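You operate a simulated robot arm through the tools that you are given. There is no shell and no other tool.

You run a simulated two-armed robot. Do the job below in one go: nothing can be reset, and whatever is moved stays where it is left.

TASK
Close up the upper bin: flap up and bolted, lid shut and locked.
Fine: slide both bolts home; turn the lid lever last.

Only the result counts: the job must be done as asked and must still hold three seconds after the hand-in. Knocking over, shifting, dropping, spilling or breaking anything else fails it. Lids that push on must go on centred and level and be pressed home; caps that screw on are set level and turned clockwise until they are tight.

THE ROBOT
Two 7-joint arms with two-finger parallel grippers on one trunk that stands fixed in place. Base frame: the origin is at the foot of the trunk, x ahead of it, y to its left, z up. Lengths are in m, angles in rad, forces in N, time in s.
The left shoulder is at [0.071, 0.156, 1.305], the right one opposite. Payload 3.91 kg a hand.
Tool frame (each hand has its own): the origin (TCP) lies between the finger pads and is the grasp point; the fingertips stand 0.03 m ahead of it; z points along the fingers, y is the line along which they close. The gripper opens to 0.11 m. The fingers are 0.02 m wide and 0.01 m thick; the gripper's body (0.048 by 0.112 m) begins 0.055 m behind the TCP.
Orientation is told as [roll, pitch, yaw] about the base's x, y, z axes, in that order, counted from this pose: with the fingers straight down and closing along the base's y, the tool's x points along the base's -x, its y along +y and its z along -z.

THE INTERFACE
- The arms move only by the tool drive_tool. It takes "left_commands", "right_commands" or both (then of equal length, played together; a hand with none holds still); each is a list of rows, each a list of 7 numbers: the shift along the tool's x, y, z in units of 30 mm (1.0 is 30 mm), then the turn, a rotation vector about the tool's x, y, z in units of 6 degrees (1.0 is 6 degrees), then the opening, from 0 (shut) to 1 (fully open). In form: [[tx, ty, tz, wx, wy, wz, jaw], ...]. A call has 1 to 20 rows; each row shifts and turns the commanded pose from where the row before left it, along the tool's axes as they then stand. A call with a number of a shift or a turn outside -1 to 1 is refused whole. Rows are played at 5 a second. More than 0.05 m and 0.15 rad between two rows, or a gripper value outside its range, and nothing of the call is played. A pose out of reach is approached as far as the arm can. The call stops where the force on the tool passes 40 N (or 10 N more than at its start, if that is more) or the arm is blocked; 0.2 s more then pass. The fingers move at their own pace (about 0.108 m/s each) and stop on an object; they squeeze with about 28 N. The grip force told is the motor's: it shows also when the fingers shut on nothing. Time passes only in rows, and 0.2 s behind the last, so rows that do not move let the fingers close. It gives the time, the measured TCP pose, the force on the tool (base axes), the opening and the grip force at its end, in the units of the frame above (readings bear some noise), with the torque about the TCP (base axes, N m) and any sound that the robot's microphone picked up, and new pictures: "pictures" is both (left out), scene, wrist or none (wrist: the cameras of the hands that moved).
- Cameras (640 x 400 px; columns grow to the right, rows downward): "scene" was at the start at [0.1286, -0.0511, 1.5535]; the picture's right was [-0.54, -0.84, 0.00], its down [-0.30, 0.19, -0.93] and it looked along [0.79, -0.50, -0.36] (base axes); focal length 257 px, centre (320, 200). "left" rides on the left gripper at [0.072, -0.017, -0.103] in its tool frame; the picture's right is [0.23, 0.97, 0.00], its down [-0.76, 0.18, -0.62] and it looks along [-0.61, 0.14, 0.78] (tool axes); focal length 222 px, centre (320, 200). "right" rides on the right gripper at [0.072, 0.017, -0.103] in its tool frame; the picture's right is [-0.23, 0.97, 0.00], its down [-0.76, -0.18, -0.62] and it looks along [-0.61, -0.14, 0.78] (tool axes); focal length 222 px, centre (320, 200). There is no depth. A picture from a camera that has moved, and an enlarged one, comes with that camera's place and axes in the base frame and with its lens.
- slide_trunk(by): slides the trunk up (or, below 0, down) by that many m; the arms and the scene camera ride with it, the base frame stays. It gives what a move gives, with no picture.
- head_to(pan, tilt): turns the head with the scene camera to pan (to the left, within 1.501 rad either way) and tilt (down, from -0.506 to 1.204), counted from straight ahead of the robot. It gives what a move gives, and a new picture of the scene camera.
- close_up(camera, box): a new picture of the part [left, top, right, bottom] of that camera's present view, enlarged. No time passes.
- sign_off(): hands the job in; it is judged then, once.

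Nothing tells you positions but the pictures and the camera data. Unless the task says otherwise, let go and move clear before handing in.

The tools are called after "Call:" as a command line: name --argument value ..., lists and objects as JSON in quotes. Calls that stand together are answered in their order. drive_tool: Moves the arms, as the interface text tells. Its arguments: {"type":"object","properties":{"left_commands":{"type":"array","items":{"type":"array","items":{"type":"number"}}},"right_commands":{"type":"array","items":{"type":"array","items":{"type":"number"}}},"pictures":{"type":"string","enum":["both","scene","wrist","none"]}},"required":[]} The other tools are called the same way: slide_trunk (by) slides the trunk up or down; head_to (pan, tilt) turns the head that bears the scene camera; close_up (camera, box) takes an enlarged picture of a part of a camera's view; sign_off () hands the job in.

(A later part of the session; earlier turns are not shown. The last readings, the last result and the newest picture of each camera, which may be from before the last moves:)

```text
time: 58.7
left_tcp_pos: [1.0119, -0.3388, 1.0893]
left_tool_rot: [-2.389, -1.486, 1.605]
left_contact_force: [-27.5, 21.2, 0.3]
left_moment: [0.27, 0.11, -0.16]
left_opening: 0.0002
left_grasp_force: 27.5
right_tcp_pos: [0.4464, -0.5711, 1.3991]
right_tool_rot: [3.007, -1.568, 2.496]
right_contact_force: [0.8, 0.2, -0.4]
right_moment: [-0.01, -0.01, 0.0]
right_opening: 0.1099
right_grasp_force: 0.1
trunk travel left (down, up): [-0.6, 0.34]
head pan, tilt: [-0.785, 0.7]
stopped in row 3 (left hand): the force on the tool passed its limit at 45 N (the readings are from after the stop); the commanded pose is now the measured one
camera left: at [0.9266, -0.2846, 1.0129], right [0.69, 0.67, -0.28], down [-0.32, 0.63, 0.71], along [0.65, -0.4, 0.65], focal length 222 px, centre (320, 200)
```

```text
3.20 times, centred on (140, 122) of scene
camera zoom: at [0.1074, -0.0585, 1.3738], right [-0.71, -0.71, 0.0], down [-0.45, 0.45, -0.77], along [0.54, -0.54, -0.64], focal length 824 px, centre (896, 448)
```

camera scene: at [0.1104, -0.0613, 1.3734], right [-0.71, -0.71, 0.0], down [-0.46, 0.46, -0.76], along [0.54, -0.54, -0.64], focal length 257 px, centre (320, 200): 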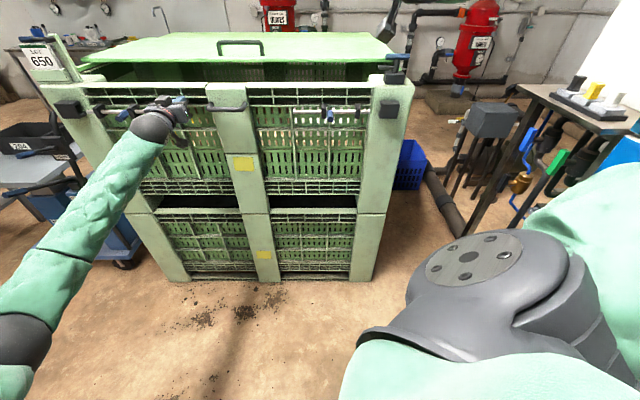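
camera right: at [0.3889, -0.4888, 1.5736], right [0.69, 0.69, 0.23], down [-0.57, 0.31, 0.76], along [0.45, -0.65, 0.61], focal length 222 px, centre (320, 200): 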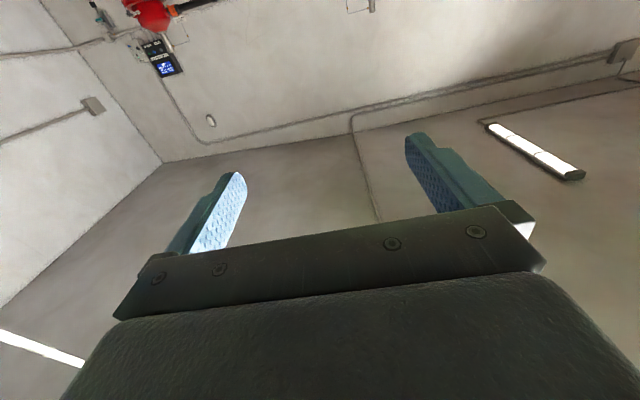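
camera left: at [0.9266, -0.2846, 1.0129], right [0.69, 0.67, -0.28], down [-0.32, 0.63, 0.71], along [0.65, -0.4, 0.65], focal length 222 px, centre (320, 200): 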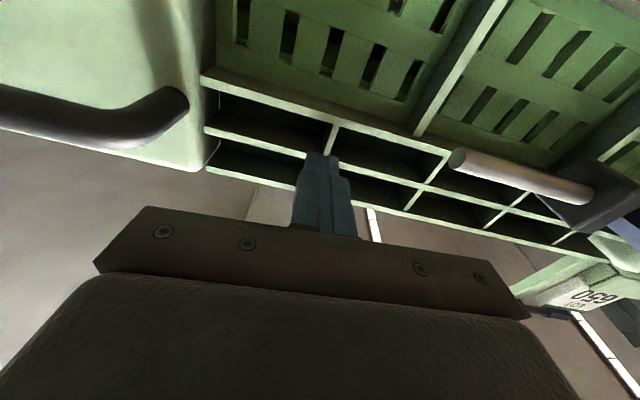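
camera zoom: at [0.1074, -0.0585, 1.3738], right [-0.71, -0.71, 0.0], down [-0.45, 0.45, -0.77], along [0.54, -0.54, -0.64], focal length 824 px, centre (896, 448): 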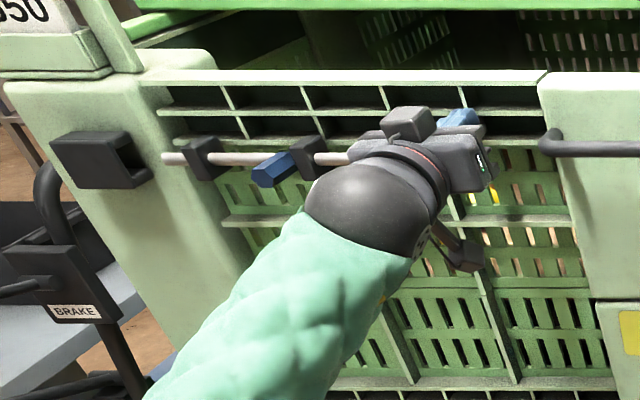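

The flap is at its stop and the left hand holds it. I ease the left hand slightly, and bring the right hand forward and down to the right bolt knob (about a=0.00, z=1.06).

Call:
drive_tool --left_commands '[[0, 0, -0.05, 0, 0, 0, 0], [0, 0, 0, 0, 0, 0, 0], [0, 0, 0, 0, 0, 0, 0], [0, 0, 0, 0, 0, 0, 0], [0, 0, 0, 0, 0, 0, 0], [0, 0, 0, 0, 0, 0, 0], [0, 0, 0, 0, 0, 0, 0], [0, 0, 0, 0, 0, 0, 0]]' --right_commands '[[0, 0.5, 0.5, 0, 0, 0, 1], [0, 0.5, 0.7, 0, 0, 0, 1], [0, 0.5, 0.7, 0, 0, 0, 1], [0.5, 0.5, 0, 0, 0, 0, 1], [0.8, 0.5, 0, 0, 0, 0, 1], [1, 0.5, 0, 0, 0, 0, 1], [1, 0, 0, 0, 0, 0, 1], [1, 0, 0, 0, 0, 0, 1]]'

```text
time: 60.6
left_tcp_pos: [1.0127, -0.3397, 1.09]
left_tool_rot: [-2.393, -1.485, 1.607]
left_contact_force: [-21.4, 19.5, -1.1]
left_moment: [0.29, 0.06, -0.01]
left_opening: 0.0003
left_grasp_force: 27.7
right_tcp_pos: [0.5519, -0.5486, 1.2684]
right_tool_rot: [0.926, -1.569, -1.71]
right_contact_force: [0.0, -0.1, 0.1]
right_moment: [-0.01, -0.01, 0.04]
right_opening: 0.1099
right_grasp_force: 0.1
trunk travel left (down, up): [-0.6, 0.34]
head pan, tilt: [-0.785, 0.7]
stopped in row 8 (left hand): the force on the tool passed its limit at 48 N (the readings are from after the stop); the commanded pose is now the measured one
camera scene: at [0.1082, -0.0589, 1.3736], right [-0.71, -0.71, 0.0], down [-0.45, 0.45, -0.77], along [0.54, -0.54, -0.64], focal length 257 px, centre (320, 200)
camera right: at [0.4907, -0.463, 1.1968], right [0.69, 0.69, 0.23], down [-0.57, 0.31, 0.76], along [0.45, -0.65, 0.61], focal length 222 px, centre (320, 200)
camera left: at [0.9266, -0.2847, 1.0125], right [0.69, 0.67, -0.28], down [-0.32, 0.63, 0.71], along [0.65, -0.4, 0.65], focal length 222 px, centre (320, 200)
```

scene: 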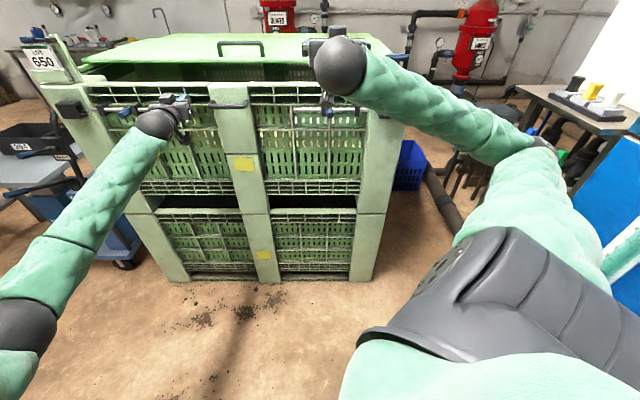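
right: 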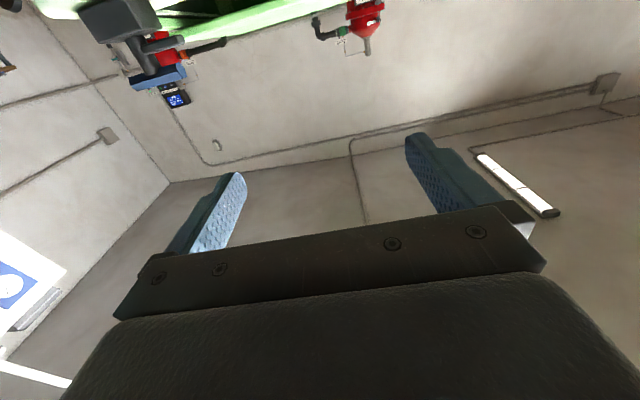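
left: 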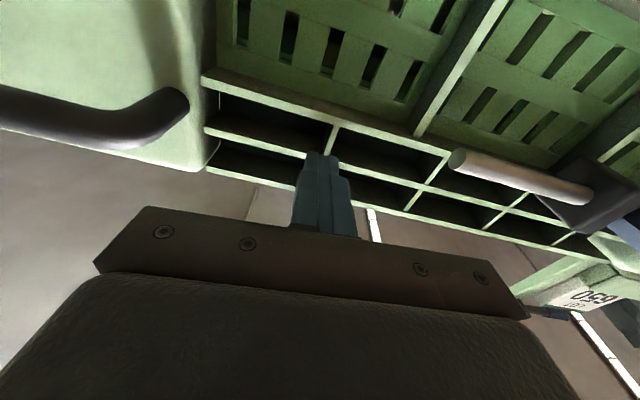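

The left hand's pressure crept up, so I back it off a few millimetres. The right hand (a≈0.00) continues down to knob height.

Call:
drive_tool --left_commands '[[0, 0, -0.1, 0, 0, 0, 0], [0, 0, -0.05, 0, 0, 0, 0], [0, 0, 0, 0, 0, 0, 0], [0, 0, 0, 0, 0, 0, 0], [0, 0, 0, 0, 0, 0, 0], [0, 0, 0, 0, 0, 0, 0], [0, 0, 0, 0, 0, 0, 0]]' --right_commands '[[1, 0, 0, 0, 0, 0, 1], [1, 0, 0, 0, 0, 0, 1], [1, 0, 0, 0, 0, 0, 1], [1, 0, 0, 0, 0, 0, 1], [1, 0, 0, 0, 0, 0, 1], [1, 0, 0, 0, 0, 0, 1], [0.75, 0, 0, 0, 0, 0, 1]]'

```text
time: 62.2
left_tcp_pos: [1.0097, -0.3392, 1.0884]
left_tool_rot: [-2.379, -1.487, 1.593]
left_contact_force: [0.2, 0.2, 0.5]
left_moment: [0.02, 0.0, 0.02]
left_opening: 0.0
left_grasp_force: 28.4
right_tcp_pos: [0.5562, -0.5513, 1.0682]
right_tool_rot: [0.431, -1.566, -1.216]
right_contact_force: [0.6, 0.2, -0.6]
right_moment: [0.02, 0.0, 0.03]
right_opening: 0.1101
right_grasp_force: 0.1
right hand out of reach, approached as far as the arm can: row 3
trunk travel left (down, up): [-0.6, 0.34]
head pan, tilt: [-0.785, 0.7]
camera scene: at [0.1097, -0.0613, 1.3736], right [-0.71, -0.71, 0.0], down [-0.46, 0.46, -0.76], along [0.54, -0.54, -0.64], focal length 257 px, centre (320, 200)
camera right: at [0.4952, -0.4661, 0.9949], right [0.69, 0.69, 0.23], down [-0.57, 0.31, 0.76], along [0.45, -0.65, 0.6], focal length 222 px, centre (320, 200)
camera left: at [0.923, -0.2841, 1.0113], right [0.69, 0.67, -0.28], down [-0.32, 0.63, 0.71], along [0.65, -0.4, 0.64], focal length 222 px, centre (320, 200)
```

scene: 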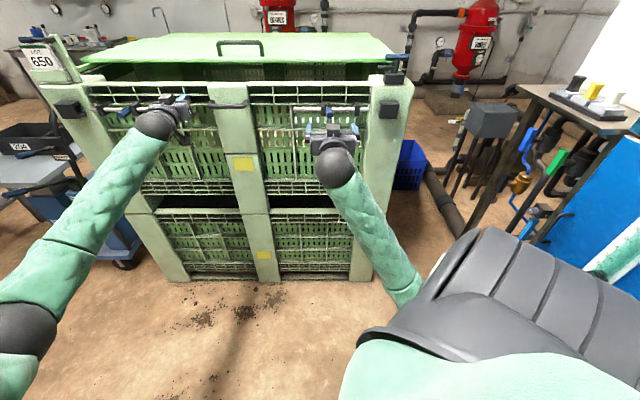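
right: 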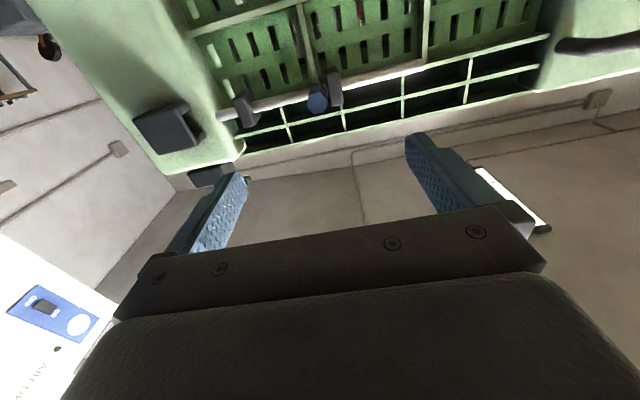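
left: 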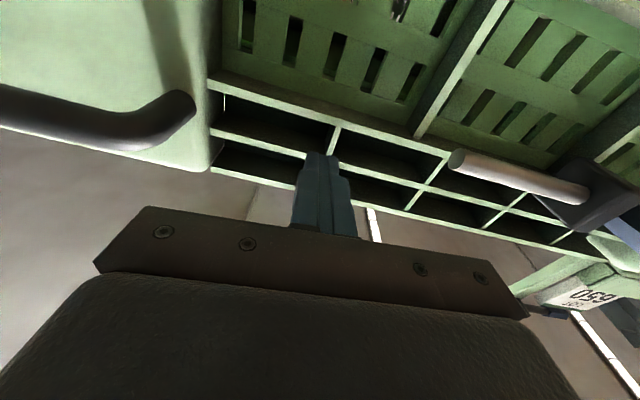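

The flap stays up by itself even with no push. I zoom the right wrist camera on the knob and brackets.

Call:
close_up --camera "right" --box '[120, 50, 376, 190]'

Call:
close_up --camera "scene" --box '[290, 85, 418, 165]'

```text
2.50 times, centred on (248, 120) of right
camera zoom: at [0.4952, -0.4661, 0.9949], right [0.69, 0.69, 0.23], down [-0.57, 0.31, 0.76], along [0.45, -0.65, 0.6], focal length 555 px, centre (500, 400)
```

zoom: 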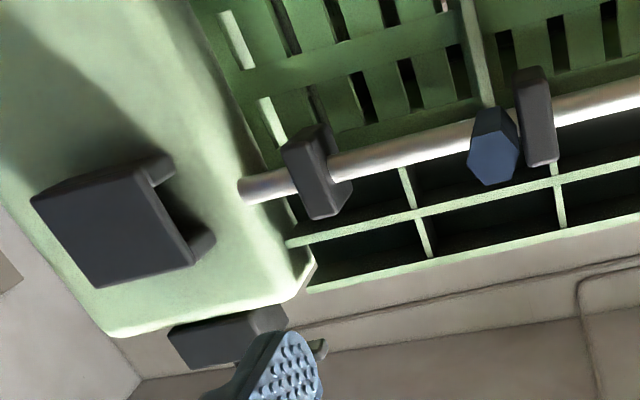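

```text
5.00 times, centred on (354, 125) of scene
camera zoom: at [0.1097, -0.0613, 1.3736], right [-0.71, -0.71, 0.0], down [-0.46, 0.46, -0.76], along [0.54, -0.54, -0.64], focal length 1287 px, centre (150, 575)
```

zoom: 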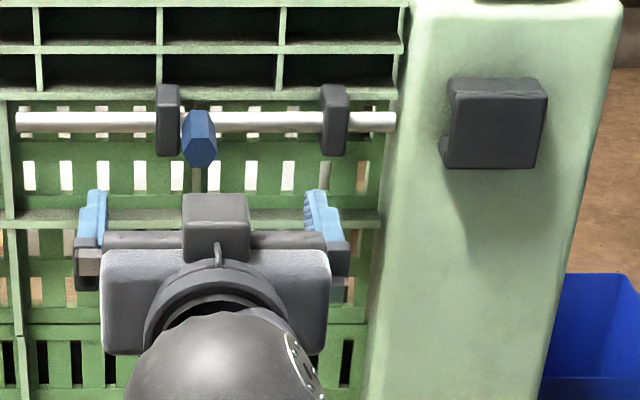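

The knob end is at about n=0.92, a=0.004, z=1.055, sticking out beyond its brackets. I partly close the right jaw and advance to straddle the knob.

Call:
drive_tool --right_commands '[[0.43, 0, 0, 0, 0, 0, 0.36], [0, 0.02, 0.7, 0, 0, 0, 0.36], [0, 0, 0.8, 0, 0, 0, 0.36], [0, 0, 0.8, 0, 0, 0, 0.36]]'

Call:
close_up --camera "right" --box '[200, 50, 456, 210]'

Call:
close_up --camera "scene" --box '[290, 85, 418, 165]'

```text
time: 63.2
left_tcp_pos: [1.011, -0.3383, 1.0877]
left_tool_rot: [-2.366, -1.487, 1.58]
left_contact_force: [-0.8, -0.1, 0.7]
left_moment: [-0.02, -0.01, -0.01]
left_opening: 0.0
left_grasp_force: 28.0
right_tcp_pos: [0.6092, -0.6019, 1.0503]
right_tool_rot: [0.134, -1.566, -0.918]
right_contact_force: [-0.1, -0.8, -0.5]
right_moment: [-0.04, 0.01, -0.01]
right_opening: 0.0397
right_grasp_force: 0.1
trunk travel left (down, up): [-0.6, 0.34]
head pan, tilt: [-0.785, 0.7]
camera scene: at [0.1111, -0.061, 1.3733], right [-0.71, -0.71, 0.0], down [-0.46, 0.46, -0.76], along [0.54, -0.54, -0.64], focal length 257 px, centre (320, 200)
camera right: at [0.5478, -0.5151, 0.9788], right [0.69, 0.69, 0.23], down [-0.56, 0.31, 0.76], along [0.46, -0.65, 0.6], focal length 222 px, centre (320, 200)
```

scene: 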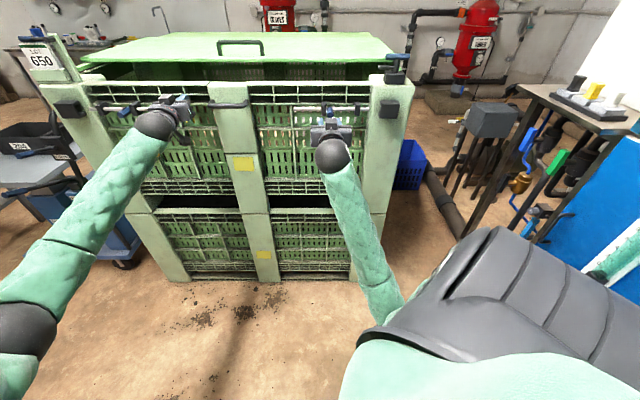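
right: 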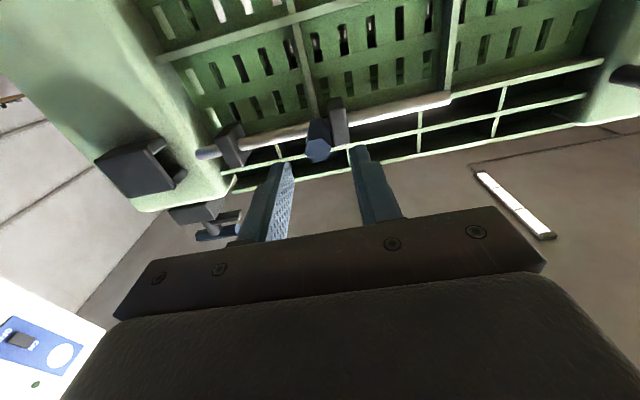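

```text
2.50 times, centred on (328, 130) of right
camera zoom: at [0.5478, -0.5151, 0.9788], right [0.69, 0.69, 0.23], down [-0.56, 0.31, 0.76], along [0.46, -0.65, 0.6], focal length 555 px, centre (300, 375)
```

zoom: 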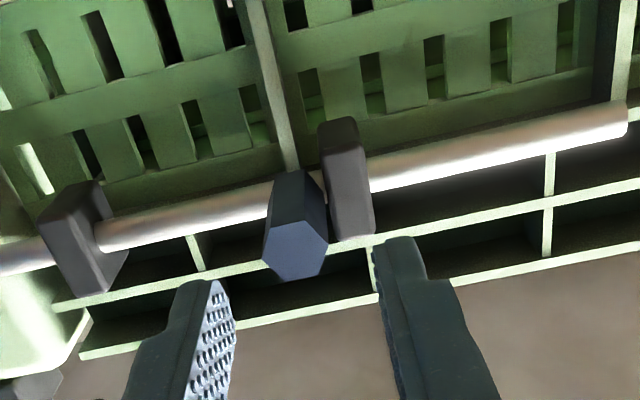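

```text
5.00 times, centred on (354, 125) of scene
camera zoom: at [0.1111, -0.061, 1.3733], right [-0.71, -0.71, 0.0], down [-0.46, 0.46, -0.76], along [0.54, -0.54, -0.64], focal length 1287 px, centre (150, 575)
```

zoom: 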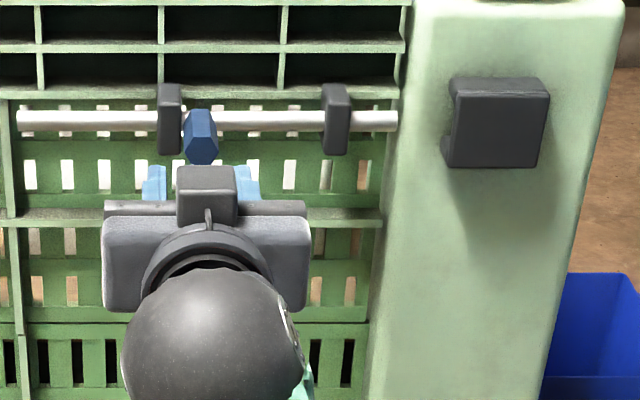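

Aligned. I raise 5 mm, advance so the tips overlap the knob, and close on it.

Call:
drive_tool --right_commands '[[-0.18, 0, 0.6, 0, 0, 0, 0.36], [0, 0, 0.6, 0, 0, 0, 0.36], [0, 0, 0.45, 0, 0, 0, 0.36], [0, 0, 0, 0, 0, 0, 0.15], [0, 0, 0, 0, 0, 0, 0.0], [0, 0, 0, 0, 0, 0, 0.0]]' --pictures "wrist"

Call:
close_up --camera "right" --box '[200, 50, 456, 210]'

Call:
close_up --camera "scene" --box '[290, 85, 418, 165]'

```text
time: 64.6
left_tcp_pos: [1.0099, -0.3401, 1.0897]
left_tool_rot: [-2.383, -1.487, 1.596]
left_contact_force: [-0.8, -0.5, 0.5]
left_moment: [0.0, 0.0, 0.0]
left_opening: 0.0
left_grasp_force: 27.9
right_tcp_pos: [0.6416, -0.6372, 1.0577]
right_tool_rot: [0.552, -1.564, -1.34]
right_contact_force: [-13.9, -10.5, -1.1]
right_moment: [0.01, 0.11, -0.39]
right_opening: 0.0199
right_grasp_force: 44.5
trunk travel left (down, up): [-0.6, 0.34]
head pan, tilt: [-0.785, 0.7]
camera right: at [0.5809, -0.5508, 0.9853], right [0.69, 0.69, 0.23], down [-0.57, 0.31, 0.76], along [0.45, -0.66, 0.6], focal length 222 px, centre (320, 200)
```

right: 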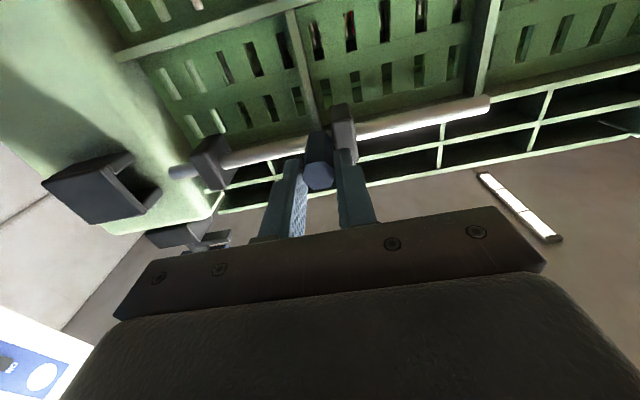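

```text
2.50 times, centred on (328, 130) of right
camera zoom: at [0.5809, -0.5508, 0.9853], right [0.69, 0.69, 0.23], down [-0.57, 0.31, 0.76], along [0.45, -0.66, 0.6], focal length 555 px, centre (300, 375)
```

zoom: 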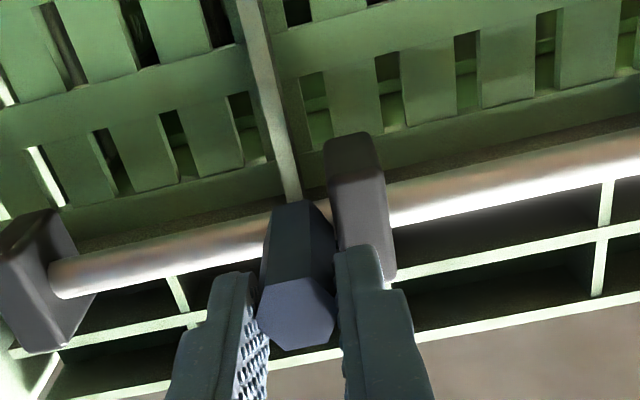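

```text
5.00 times, centred on (354, 125) of scene
camera zoom: at [0.1092, -0.0621, 1.3734], right [-0.71, -0.71, 0.0], down [-0.45, 0.46, -0.76], along [0.54, -0.54, -0.64], focal length 1287 px, centre (150, 575)
```

zoom: 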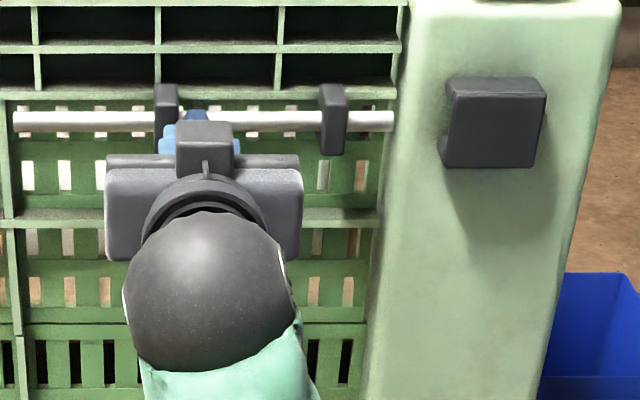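

The knob is gripped. I slide it to the right (−a) toward the keeper until it stops.

Call:
drive_tool --right_commands '[[0, -0.4, 0, 0, 0, 0, 0], [0, -0.4, 0, 0, 0, 0, 0], [0, -0.4, 0, 0, 0, 0, 0], [0, -0.4, 0, 0, 0, 0, 0]]' --pictures "wrist"

Call:
close_up --camera "scene" --box '[290, 85, 418, 165]'

```text
time: 65.6
left_tcp_pos: [1.0097, -0.3389, 1.0874]
left_tool_rot: [-2.368, -1.486, 1.582]
left_contact_force: [0.3, -0.5, -0.5]
left_moment: [-0.02, 0.02, 0.0]
left_opening: 0.0
left_grasp_force: 27.8
right_tcp_pos: [0.6074, -0.6686, 1.0576]
right_tool_rot: [0.276, -1.565, -1.059]
right_contact_force: [3.5, -3.2, -2.7]
right_moment: [0.04, 0.12, 0.16]
right_opening: 0.0199
right_grasp_force: 44.5
trunk travel left (down, up): [-0.6, 0.34]
head pan, tilt: [-0.785, 0.7]
camera right: at [0.5468, -0.5837, 0.9852], right [0.69, 0.69, 0.23], down [-0.56, 0.31, 0.76], along [0.46, -0.65, 0.6], focal length 222 px, centre (320, 200)
```

right: 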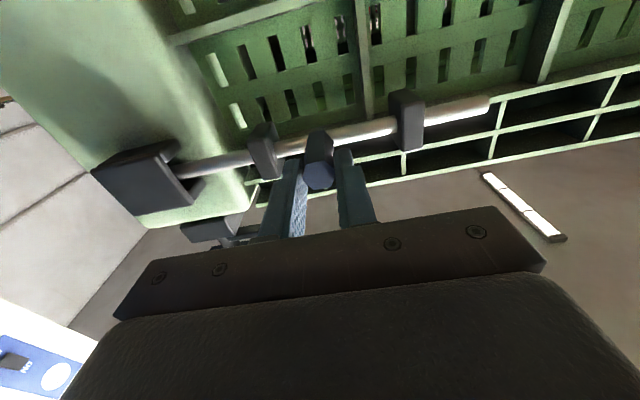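

```text
5.00 times, centred on (354, 125) of scene
camera zoom: at [0.1108, -0.0616, 1.3734], right [-0.71, -0.71, 0.0], down [-0.46, 0.46, -0.76], along [0.54, -0.54, -0.65], focal length 1287 px, centre (150, 575)
```

zoom: 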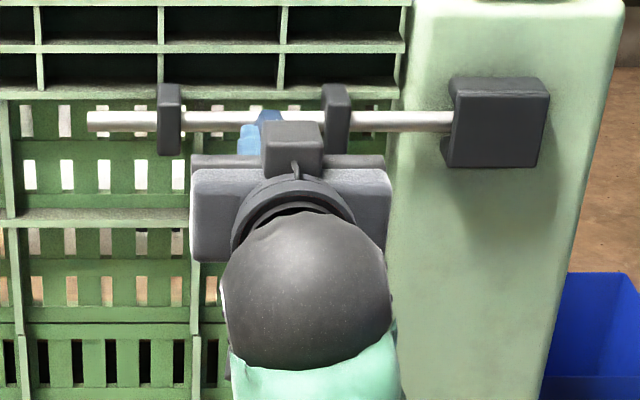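

The bolt slides freely and its tip is entering the keeper. I continue until it stops.

Call:
drive_tool --right_commands '[[0, -0.3, 0, 0, 0, 0, 0], [0, -0.3, 0, 0, 0, 0, 0], [0, -0.3, 0, 0, 0, 0, 0], [0, -0.3, 0, 0, 0, 0, 0], [0, -0.3, 0, 0, 0, 0, 0]]' --pictures "wrist"

Call:
close_up --camera "scene" --box '[290, 85, 418, 165]'

```text
time: 66.2
left_tcp_pos: [1.0113, -0.3372, 1.0869]
left_tool_rot: [-2.351, -1.486, 1.566]
left_contact_force: [0.0, 0.0, -0.5]
left_moment: [0.04, 0.02, 0.02]
left_opening: 0.0002
left_grasp_force: 27.9
right_tcp_pos: [0.6007, -0.6757, 1.0566]
right_tool_rot: [0.547, -1.566, -1.319]
right_contact_force: [41.8, 23.6, 1.2]
right_moment: [-0.85, -1.06, 0.26]
right_opening: 0.0201
right_grasp_force: 45.3
trunk travel left (down, up): [-0.6, 0.34]
head pan, tilt: [-0.785, 0.7]
stopped in row 3 (right hand): the force on the tool passed its limit at 47 N (the readings are from after the stop); the commanded pose is now the measured one
camera right: at [0.5382, -0.5908, 0.9849], right [0.68, 0.7, 0.23], down [-0.57, 0.3, 0.76], along [0.46, -0.65, 0.6], focal length 222 px, centre (320, 200)
```

right: 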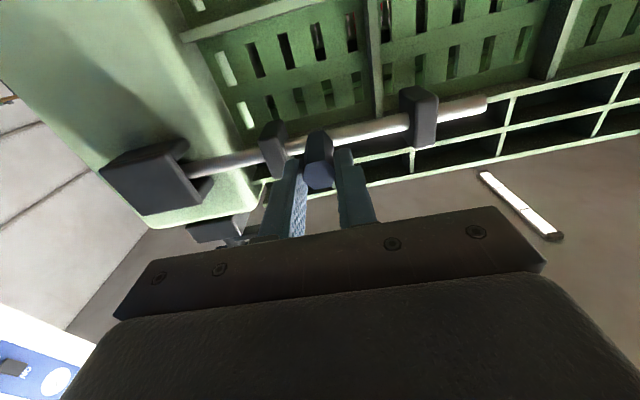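

```text
5.00 times, centred on (354, 125) of scene
camera zoom: at [0.1135, -0.059, 1.3734], right [-0.71, -0.71, 0.0], down [-0.46, 0.45, -0.76], along [0.54, -0.54, -0.65], focal length 1287 px, centre (150, 575)
```

zoom: 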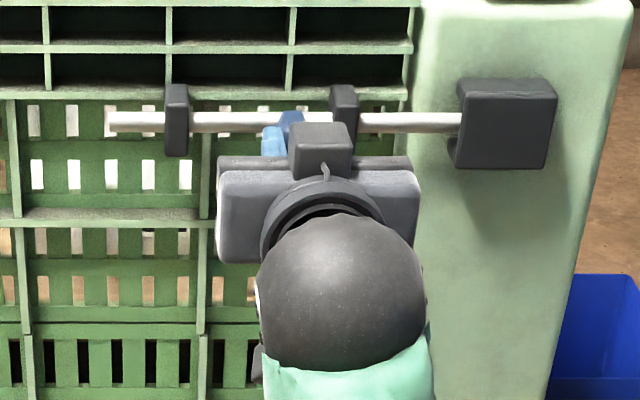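

It stopped at 0.056 m travel, probably with my finger against the bracket. I'll release, re-enter with closed fingers on the inner side of the knob, and push it fully home.

Call:
drive_tool --right_commands '[[0, 0.1, 0, 0, 0, 0, 0.0], [0, 0, 0, 0, 0, 0, 0.36], [0, 0, 0, 0, 0, 0, 0.36], [0, 0, -0.8, 0, 0, 0, 0.36], [0, 0, -0.8, 0, 0, 0, 0.36], [0, 0.5, 0, 0, 0, 0, 0], [0, 0.5, 0, 0, 0, 0, 0]]' --pictures "wrist"

Call:
close_up --camera "right" --box '[100, 50, 420, 250]'

Call:
close_up --camera "scene" --box '[290, 85, 418, 165]'

```text
time: 67.8
left_tcp_pos: [1.009, -0.3387, 1.088]
left_tool_rot: [-2.371, -1.487, 1.585]
left_contact_force: [-0.5, -0.3, 0.5]
left_moment: [0.01, 0.01, 0.01]
left_opening: 0.0
left_grasp_force: 28.0
right_tcp_pos: [0.5845, -0.6227, 1.0575]
right_tool_rot: [0.629, -1.565, -1.407]
right_contact_force: [0.4, 0.1, -0.2]
right_moment: [0.0, 0.04, 0.0]
right_opening: 0.0001
right_grasp_force: 28.2
trunk travel left (down, up): [-0.6, 0.34]
head pan, tilt: [-0.785, 0.7]
camera right: at [0.5234, -0.5368, 0.985], right [0.68, 0.69, 0.23], down [-0.57, 0.31, 0.76], along [0.46, -0.65, 0.6], focal length 222 px, centre (320, 200)
```

right: 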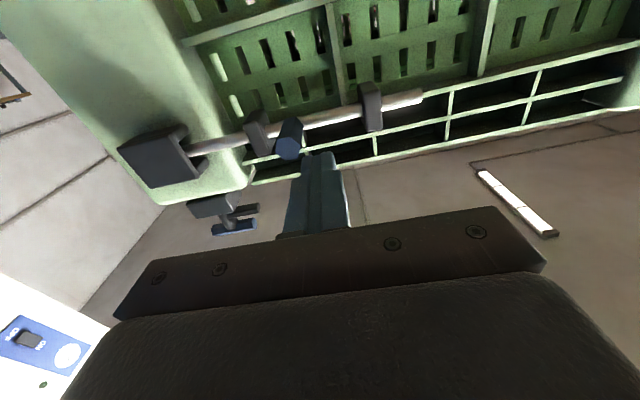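

```text
2.00 times, centred on (260, 150) of right
camera zoom: at [0.5234, -0.5368, 0.985], right [0.68, 0.69, 0.23], down [-0.57, 0.31, 0.76], along [0.46, -0.65, 0.6], focal length 444 px, centre (440, 300)
```

zoom: 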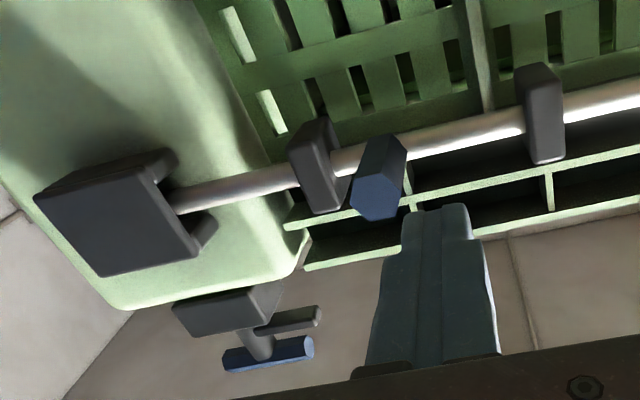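

```text
5.00 times, centred on (354, 125) of scene
camera zoom: at [0.1105, -0.0607, 1.3734], right [-0.71, -0.71, 0.0], down [-0.46, 0.46, -0.76], along [0.54, -0.54, -0.64], focal length 1287 px, centre (150, 575)
```

zoom: 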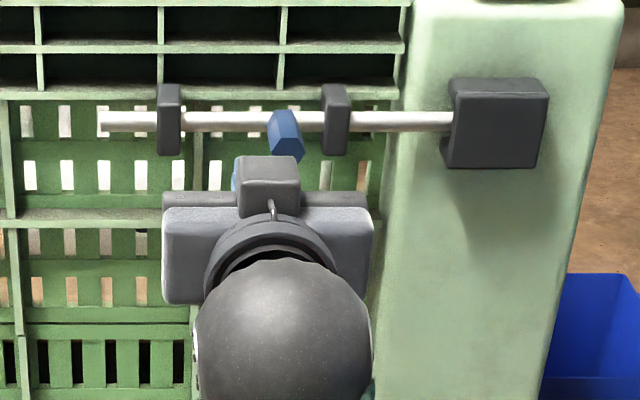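

The knob still has about a centimetre to the outer bracket. I go in beside it with closed fingers and push it home.

Call:
drive_tool --right_commands '[[0, 0.1, 0.6, 0, 0, 0, 0], [0, 0, 0.6, 0, 0, 0, 0], [0, 0, 0.6, 0, 0, 0, 0], [0, -0.25, 0, 0, 0, 0, 0], [0, -0.25, 0, 0, 0, 0, 0], [0, -0.2, 0, 0, 0, 0, 0], [0, -0.2, 0, 0, 0, 0, 0], [0, -0.2, 0, 0, 0, 0, 0]]' --pictures "wrist"

Call:
close_up --camera "right" --box '[100, 50, 420, 250]'

Call:
close_up --camera "scene" --box '[290, 85, 418, 165]'

```text
time: 69.2
left_tcp_pos: [1.0109, -0.3383, 1.0864]
left_tool_rot: [-2.356, -1.487, 1.565]
left_contact_force: [-0.2, -0.2, 0.0]
left_moment: [0.0, 0.02, 0.05]
left_opening: 0.0001
left_grasp_force: 27.6
right_tcp_pos: [0.6171, -0.667, 1.0569]
right_tool_rot: [0.778, -1.568, -1.542]
right_contact_force: [35.3, 32.8, 5.0]
right_moment: [-0.05, -0.1, 0.45]
right_opening: 0.0001
right_grasp_force: 28.0
trunk travel left (down, up): [-0.6, 0.34]
head pan, tilt: [-0.785, 0.7]
stopped in row 6 (right hand): the force on the tool passed its limit at 48 N (the readings are from after the stop); the commanded pose is now the measured one
camera right: at [0.5548, -0.5812, 0.985], right [0.67, 0.7, 0.23], down [-0.57, 0.3, 0.76], along [0.47, -0.65, 0.6], focal length 222 px, centre (320, 200)
```

right: 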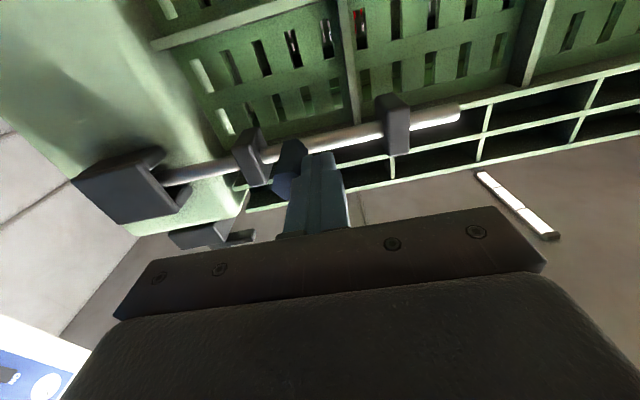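

```text
2.00 times, centred on (260, 150) of right
camera zoom: at [0.5548, -0.5812, 0.985], right [0.67, 0.7, 0.23], down [-0.57, 0.3, 0.76], along [0.47, -0.65, 0.6], focal length 444 px, centre (440, 300)
```

zoom: 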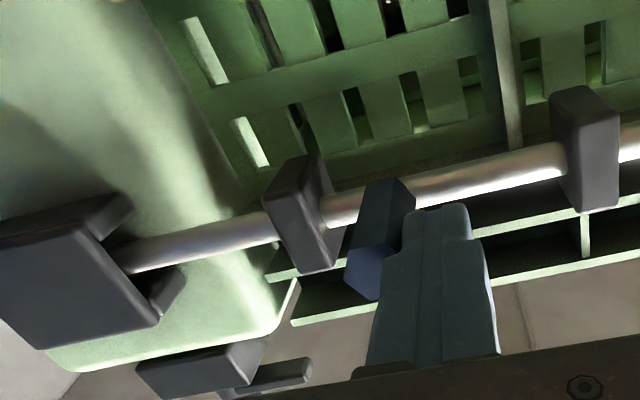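

```text
5.00 times, centred on (354, 125) of scene
camera zoom: at [0.1131, -0.058, 1.3735], right [-0.71, -0.71, 0.0], down [-0.46, 0.45, -0.76], along [0.54, -0.54, -0.64], focal length 1287 px, centre (150, 575)
```

zoom: 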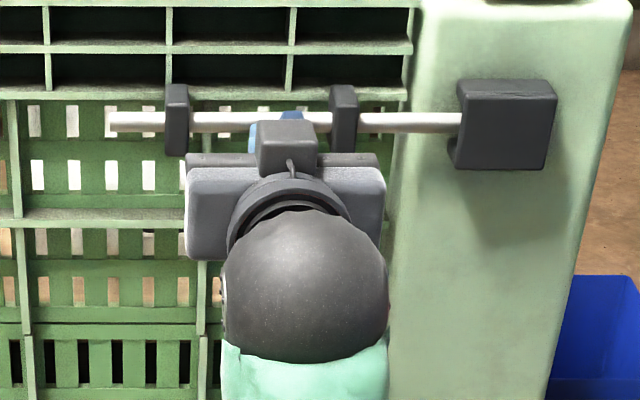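

The right bolt is home (hard stop, rod well inside the keeper). I withdraw the right hand, and move the left hand back and over toward the left bolt knob (about a=0.66, z=1.055).

Call:
drive_tool --left_commands '[[0, 0, -1, 0, 0, 0, 0], [0, 0, -1, 0, 0, 0, 0], [0, 0, -1, 0, 0, 0, 0], [0, 0, -1, 0, 0, 0, 0], [0.3, 0.8, 0, 0, 0, 0, 0], [0.3, 0.8, 0, 0, 0, 0, 0], [0.3, 0.8, 0, 0, 0, 0, 0], [0, 0.8, 0, 0, 0, 0, 0], [0, 0.8, 0, 0, 0, 0, 0], [0, 0.8, 0, 0, 0, 0, 0]]' --right_commands '[[0, 0.2, 0, 0, 0, 0, 0], [0, 0.1, -1, 0, 0, 0, 0], [0, 0, -1, 0, 0, 0, 0], [0, 0, -1, 0, 0, 0, 0], [0, 0, -1, 0, 0, 0, 0], [0, 0, 0, 0, 0, 0, 0], [0, 0, 0, 0, 0, 0, 0], [0, 0, 0, 0, 0, 0, 0], [0, 0, 0, 0, 0, 0, 0], [0, 0, 0, 0, 0, 0, 0]]'

```text
time: 71.4
left_tcp_pos: [1.0282, -0.1535, 1.0458]
left_tool_rot: [-2.372, -1.487, 1.587]
left_contact_force: [0.4, 0.2, -0.1]
left_moment: [0.0, -0.02, 0.03]
left_opening: 0.0001
left_grasp_force: 27.8
right_tcp_pos: [0.5327, -0.58, 1.0588]
right_tool_rot: [0.823, -1.563, -1.593]
right_contact_force: [-0.4, 0.0, 0.4]
right_moment: [0.01, 0.02, -0.01]
right_opening: 0.0003
right_grasp_force: 28.2
trunk travel left (down, up): [-0.6, 0.34]
head pan, tilt: [-0.785, 0.7]
camera scene: at [0.1107, -0.0604, 1.3734], right [-0.71, -0.71, 0.0], down [-0.46, 0.46, -0.76], along [0.54, -0.54, -0.64], focal length 257 px, centre (320, 200)
camera right: at [0.4715, -0.4953, 0.9866], right [0.68, 0.7, 0.23], down [-0.57, 0.3, 0.76], along [0.46, -0.65, 0.6], focal length 222 px, centre (320, 200)
camera left: at [0.9404, -0.0997, 0.9676], right [0.69, 0.67, -0.28], down [-0.31, 0.63, 0.71], along [0.65, -0.4, 0.64], focal length 222 px, centre (320, 200)
```

scene: 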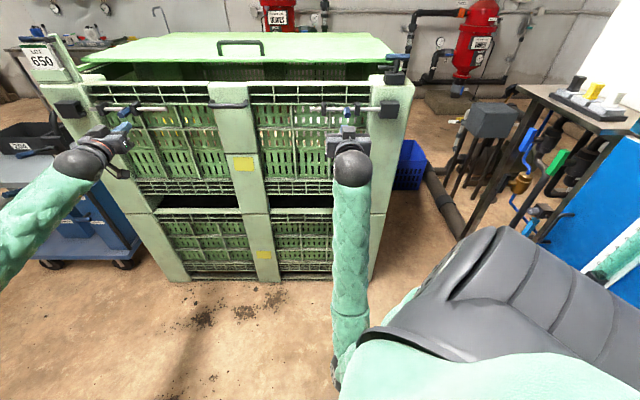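
right: 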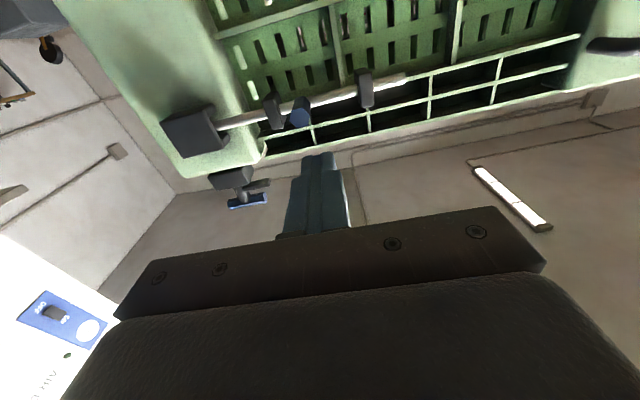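
left: 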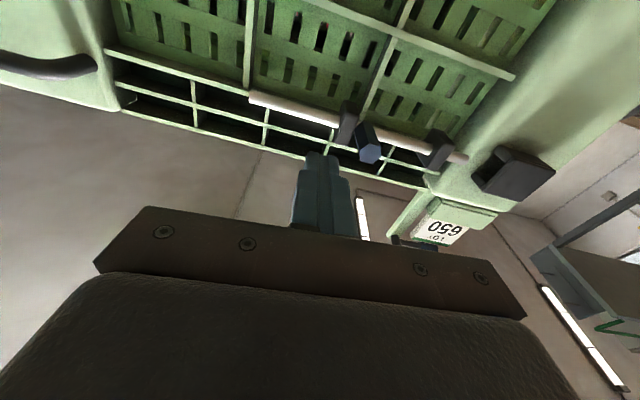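

Left reach is fine here. Knob centre measured at a≈0.667, z≈1.057. I advance the closed left fingers just inside of it (in front of the inner bracket).

Call:
drive_tool --left_commands '[[-0.35, 0.62, 0, 0, 0, 0, 0], [0.04, 0, 0.7, 0, 0, 0, 0], [0.04, 0, 0.7, 0, 0, 0, 0], [0.04, 0, 0.6, 0, 0, 0, 0]]' --pictures "wrist"

Call:
close_up --camera "left" --box '[220, 50, 540, 250]'

Call:
close_up --camera "scene" --box '[40, 70, 200, 170]'

```text
time: 72.4
left_tcp_pos: [1.0808, -0.1843, 1.0534]
left_tool_rot: [-2.359, -1.488, 1.573]
left_contact_force: [0.1, 0.4, 0.2]
left_moment: [-0.01, -0.02, 0.02]
left_opening: 0.0
left_grasp_force: 27.9
right_tcp_pos: [0.5334, -0.5811, 1.0587]
right_tool_rot: [0.809, -1.565, -1.58]
right_contact_force: [0.0, -0.8, 0.1]
right_moment: [0.0, 0.0, 0.04]
right_opening: 0.0003
right_grasp_force: 28.4
trunk travel left (down, up): [-0.6, 0.34]
head pan, tilt: [-0.785, 0.7]
camera left: at [0.9949, -0.1303, 0.9754], right [0.69, 0.67, -0.28], down [-0.31, 0.63, 0.71], along [0.65, -0.4, 0.64], focal length 222 px, centre (320, 200)
```

left: 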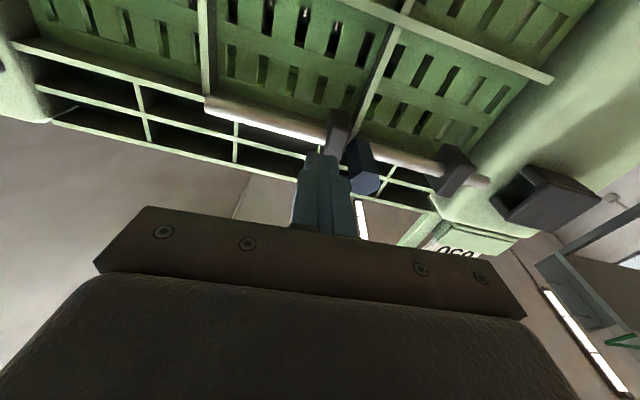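

```text
2.00 times, centred on (380, 150) of left
camera zoom: at [0.9949, -0.1303, 0.9754], right [0.69, 0.67, -0.28], down [-0.31, 0.63, 0.71], along [0.65, -0.4, 0.64], focal length 444 px, centre (200, 300)
```

zoom: 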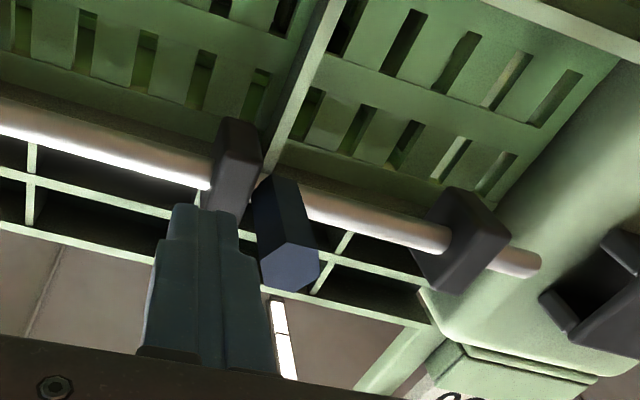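

```text
4.00 times, centred on (120, 120) of scene
camera zoom: at [0.1107, -0.0614, 1.3733], right [-0.71, -0.71, 0.0], down [-0.46, 0.46, -0.76], along [0.54, -0.54, -0.64], focal length 1029 px, centre (1120, 520)
```

zoom: 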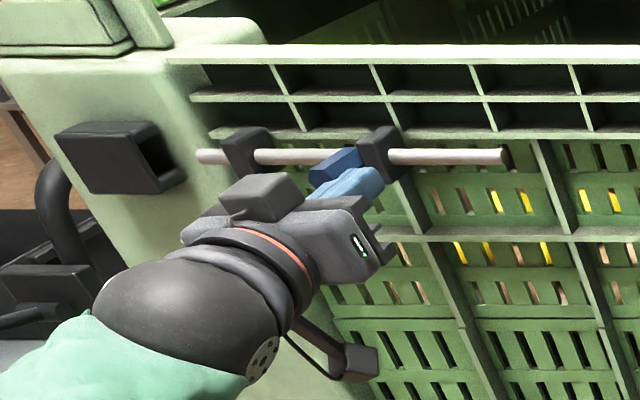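

Close beside the knob. A little further in, then push it outward (+a) to the left keeper.

Call:
drive_tool --left_commands '[[0, 0, 0.4, 0, 0, 0, 0], [0, 0.3, 0, 0, 0, 0, 0], [0, 0.3, 0, 0, 0, 0, 0], [0, 0.3, 0, 0, 0, 0, 0], [0, 0.3, 0, 0, 0, 0, 0]]' --pictures "wrist"

Call:
close_up --camera "left" --box '[220, 50, 540, 250]'

Call:
close_up --camera "scene" --box '[40, 70, 200, 170]'

```text
time: 73.6
left_tcp_pos: [1.1146, -0.1679, 1.0538]
left_tool_rot: [-2.369, -1.486, 1.585]
left_contact_force: [0.5, 0.2, 0.4]
left_moment: [0.02, -0.03, -0.02]
left_opening: 0.0
left_grasp_force: 27.5
right_tcp_pos: [0.5335, -0.5807, 1.0589]
right_tool_rot: [0.849, -1.564, -1.619]
right_contact_force: [-0.1, -0.5, 0.6]
right_moment: [0.0, 0.02, -0.03]
right_opening: 0.0
right_grasp_force: 27.6
trunk travel left (down, up): [-0.6, 0.34]
head pan, tilt: [-0.785, 0.7]
camera left: at [1.0292, -0.1129, 0.9763], right [0.69, 0.67, -0.28], down [-0.31, 0.63, 0.71], along [0.65, -0.4, 0.64], focal length 222 px, centre (320, 200)
```

left: 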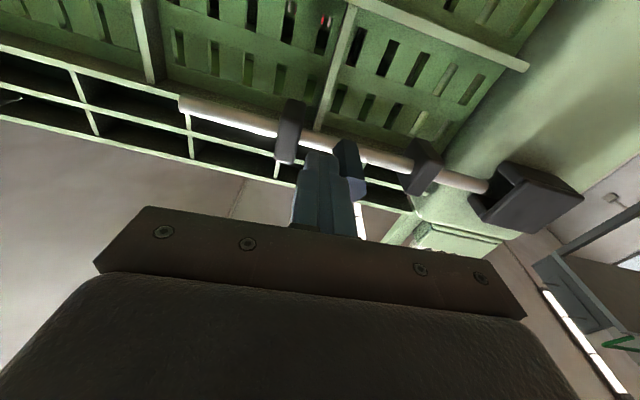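

```text
2.00 times, centred on (380, 150) of left
camera zoom: at [1.0292, -0.1129, 0.9763], right [0.69, 0.67, -0.28], down [-0.31, 0.63, 0.71], along [0.65, -0.4, 0.64], focal length 444 px, centre (200, 300)
```

zoom: 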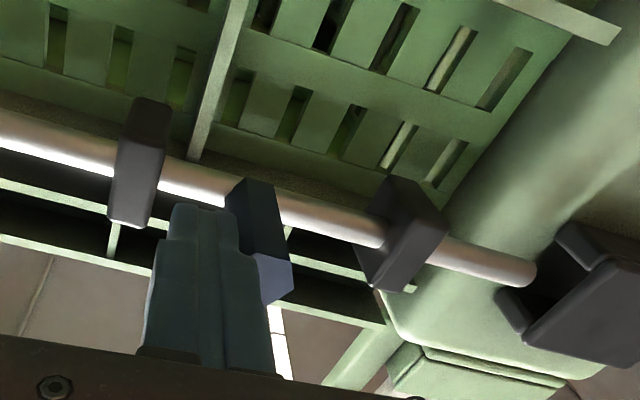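

```text
4.00 times, centred on (120, 120) of scene
camera zoom: at [0.1104, -0.0609, 1.3734], right [-0.71, -0.71, 0.0], down [-0.46, 0.46, -0.76], along [0.54, -0.54, -0.64], focal length 1029 px, centre (1120, 520)
```

zoom: 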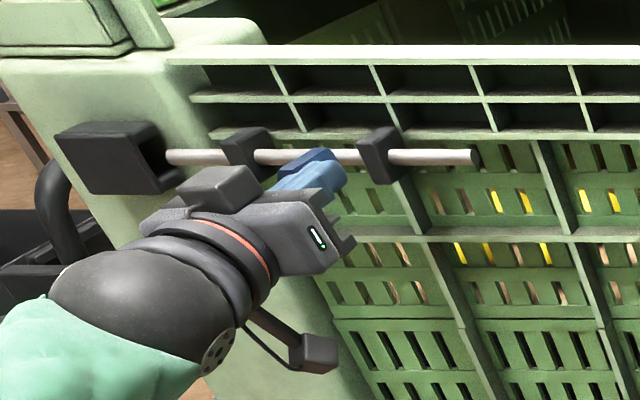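

The left bolt slides and is entering its keeper. I keep pushing to the stop.

Call:
drive_tool --left_commands '[[0, 0.3, 0, 0, 0, 0, 0], [0, 0.3, 0, 0, 0, 0, 0], [0, 0.3, 0, 0, 0, 0, 0], [0, 0.25, 0, 0, 0, 0, 0], [0, 0.2, 0, 0, 0, 0, 0], [0, 0.2, 0, 0, 0, 0, 0], [0, 0.2, 0, 0, 0, 0, 0]]' --pictures "wrist"

Call:
close_up --camera "left" --box '[220, 50, 540, 250]'

Call:
close_up --camera "scene" --box '[40, 70, 200, 170]'

```text
time: 74.8
left_tcp_pos: [1.1386, -0.147, 1.051]
left_tool_rot: [-2.379, -1.485, 1.582]
left_contact_force: [-13.9, -5.0, 2.6]
left_moment: [0.05, -0.14, -0.07]
left_opening: 0.0
left_grasp_force: 28.1
right_tcp_pos: [0.5319, -0.5798, 1.0598]
right_tool_rot: [1.023, -1.562, -1.794]
right_contact_force: [0.0, 0.7, -0.1]
right_moment: [0.01, 0.02, -0.03]
right_opening: 0.0
right_grasp_force: 28.4
trunk travel left (down, up): [-0.6, 0.34]
head pan, tilt: [-0.785, 0.7]
stopped in row 6 (left hand): the force on the tool passed its limit at 45 N (the readings are from after the stop); the commanded pose is now the measured one
camera left: at [1.0534, -0.0915, 0.9733], right [0.7, 0.66, -0.28], down [-0.31, 0.63, 0.71], along [0.65, -0.41, 0.64], focal length 222 px, centre (320, 200)
```

left: 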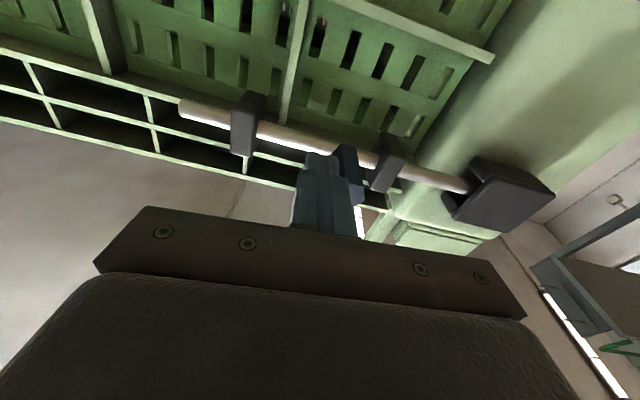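

```text
2.00 times, centred on (380, 150) of left
camera zoom: at [1.0534, -0.0915, 0.9733], right [0.7, 0.66, -0.28], down [-0.31, 0.63, 0.71], along [0.65, -0.41, 0.64], focal length 444 px, centre (200, 300)
```

zoom: 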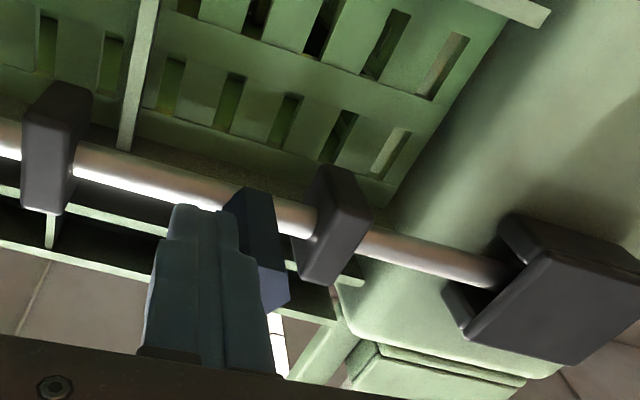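

```text
4.00 times, centred on (120, 120) of scene
camera zoom: at [0.1093, -0.0604, 1.3737], right [-0.71, -0.71, 0.0], down [-0.46, 0.46, -0.77], along [0.54, -0.54, -0.64], focal length 1029 px, centre (1120, 520)
```

zoom: 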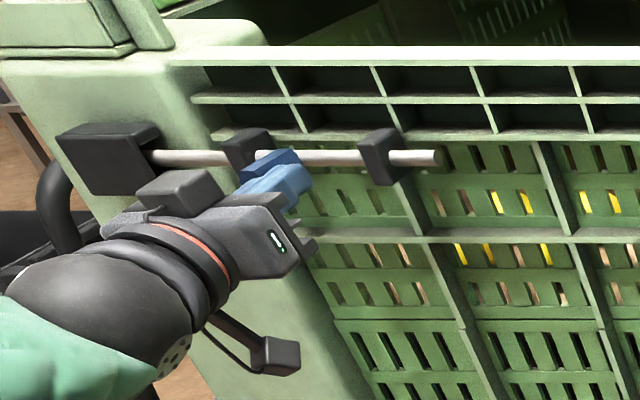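

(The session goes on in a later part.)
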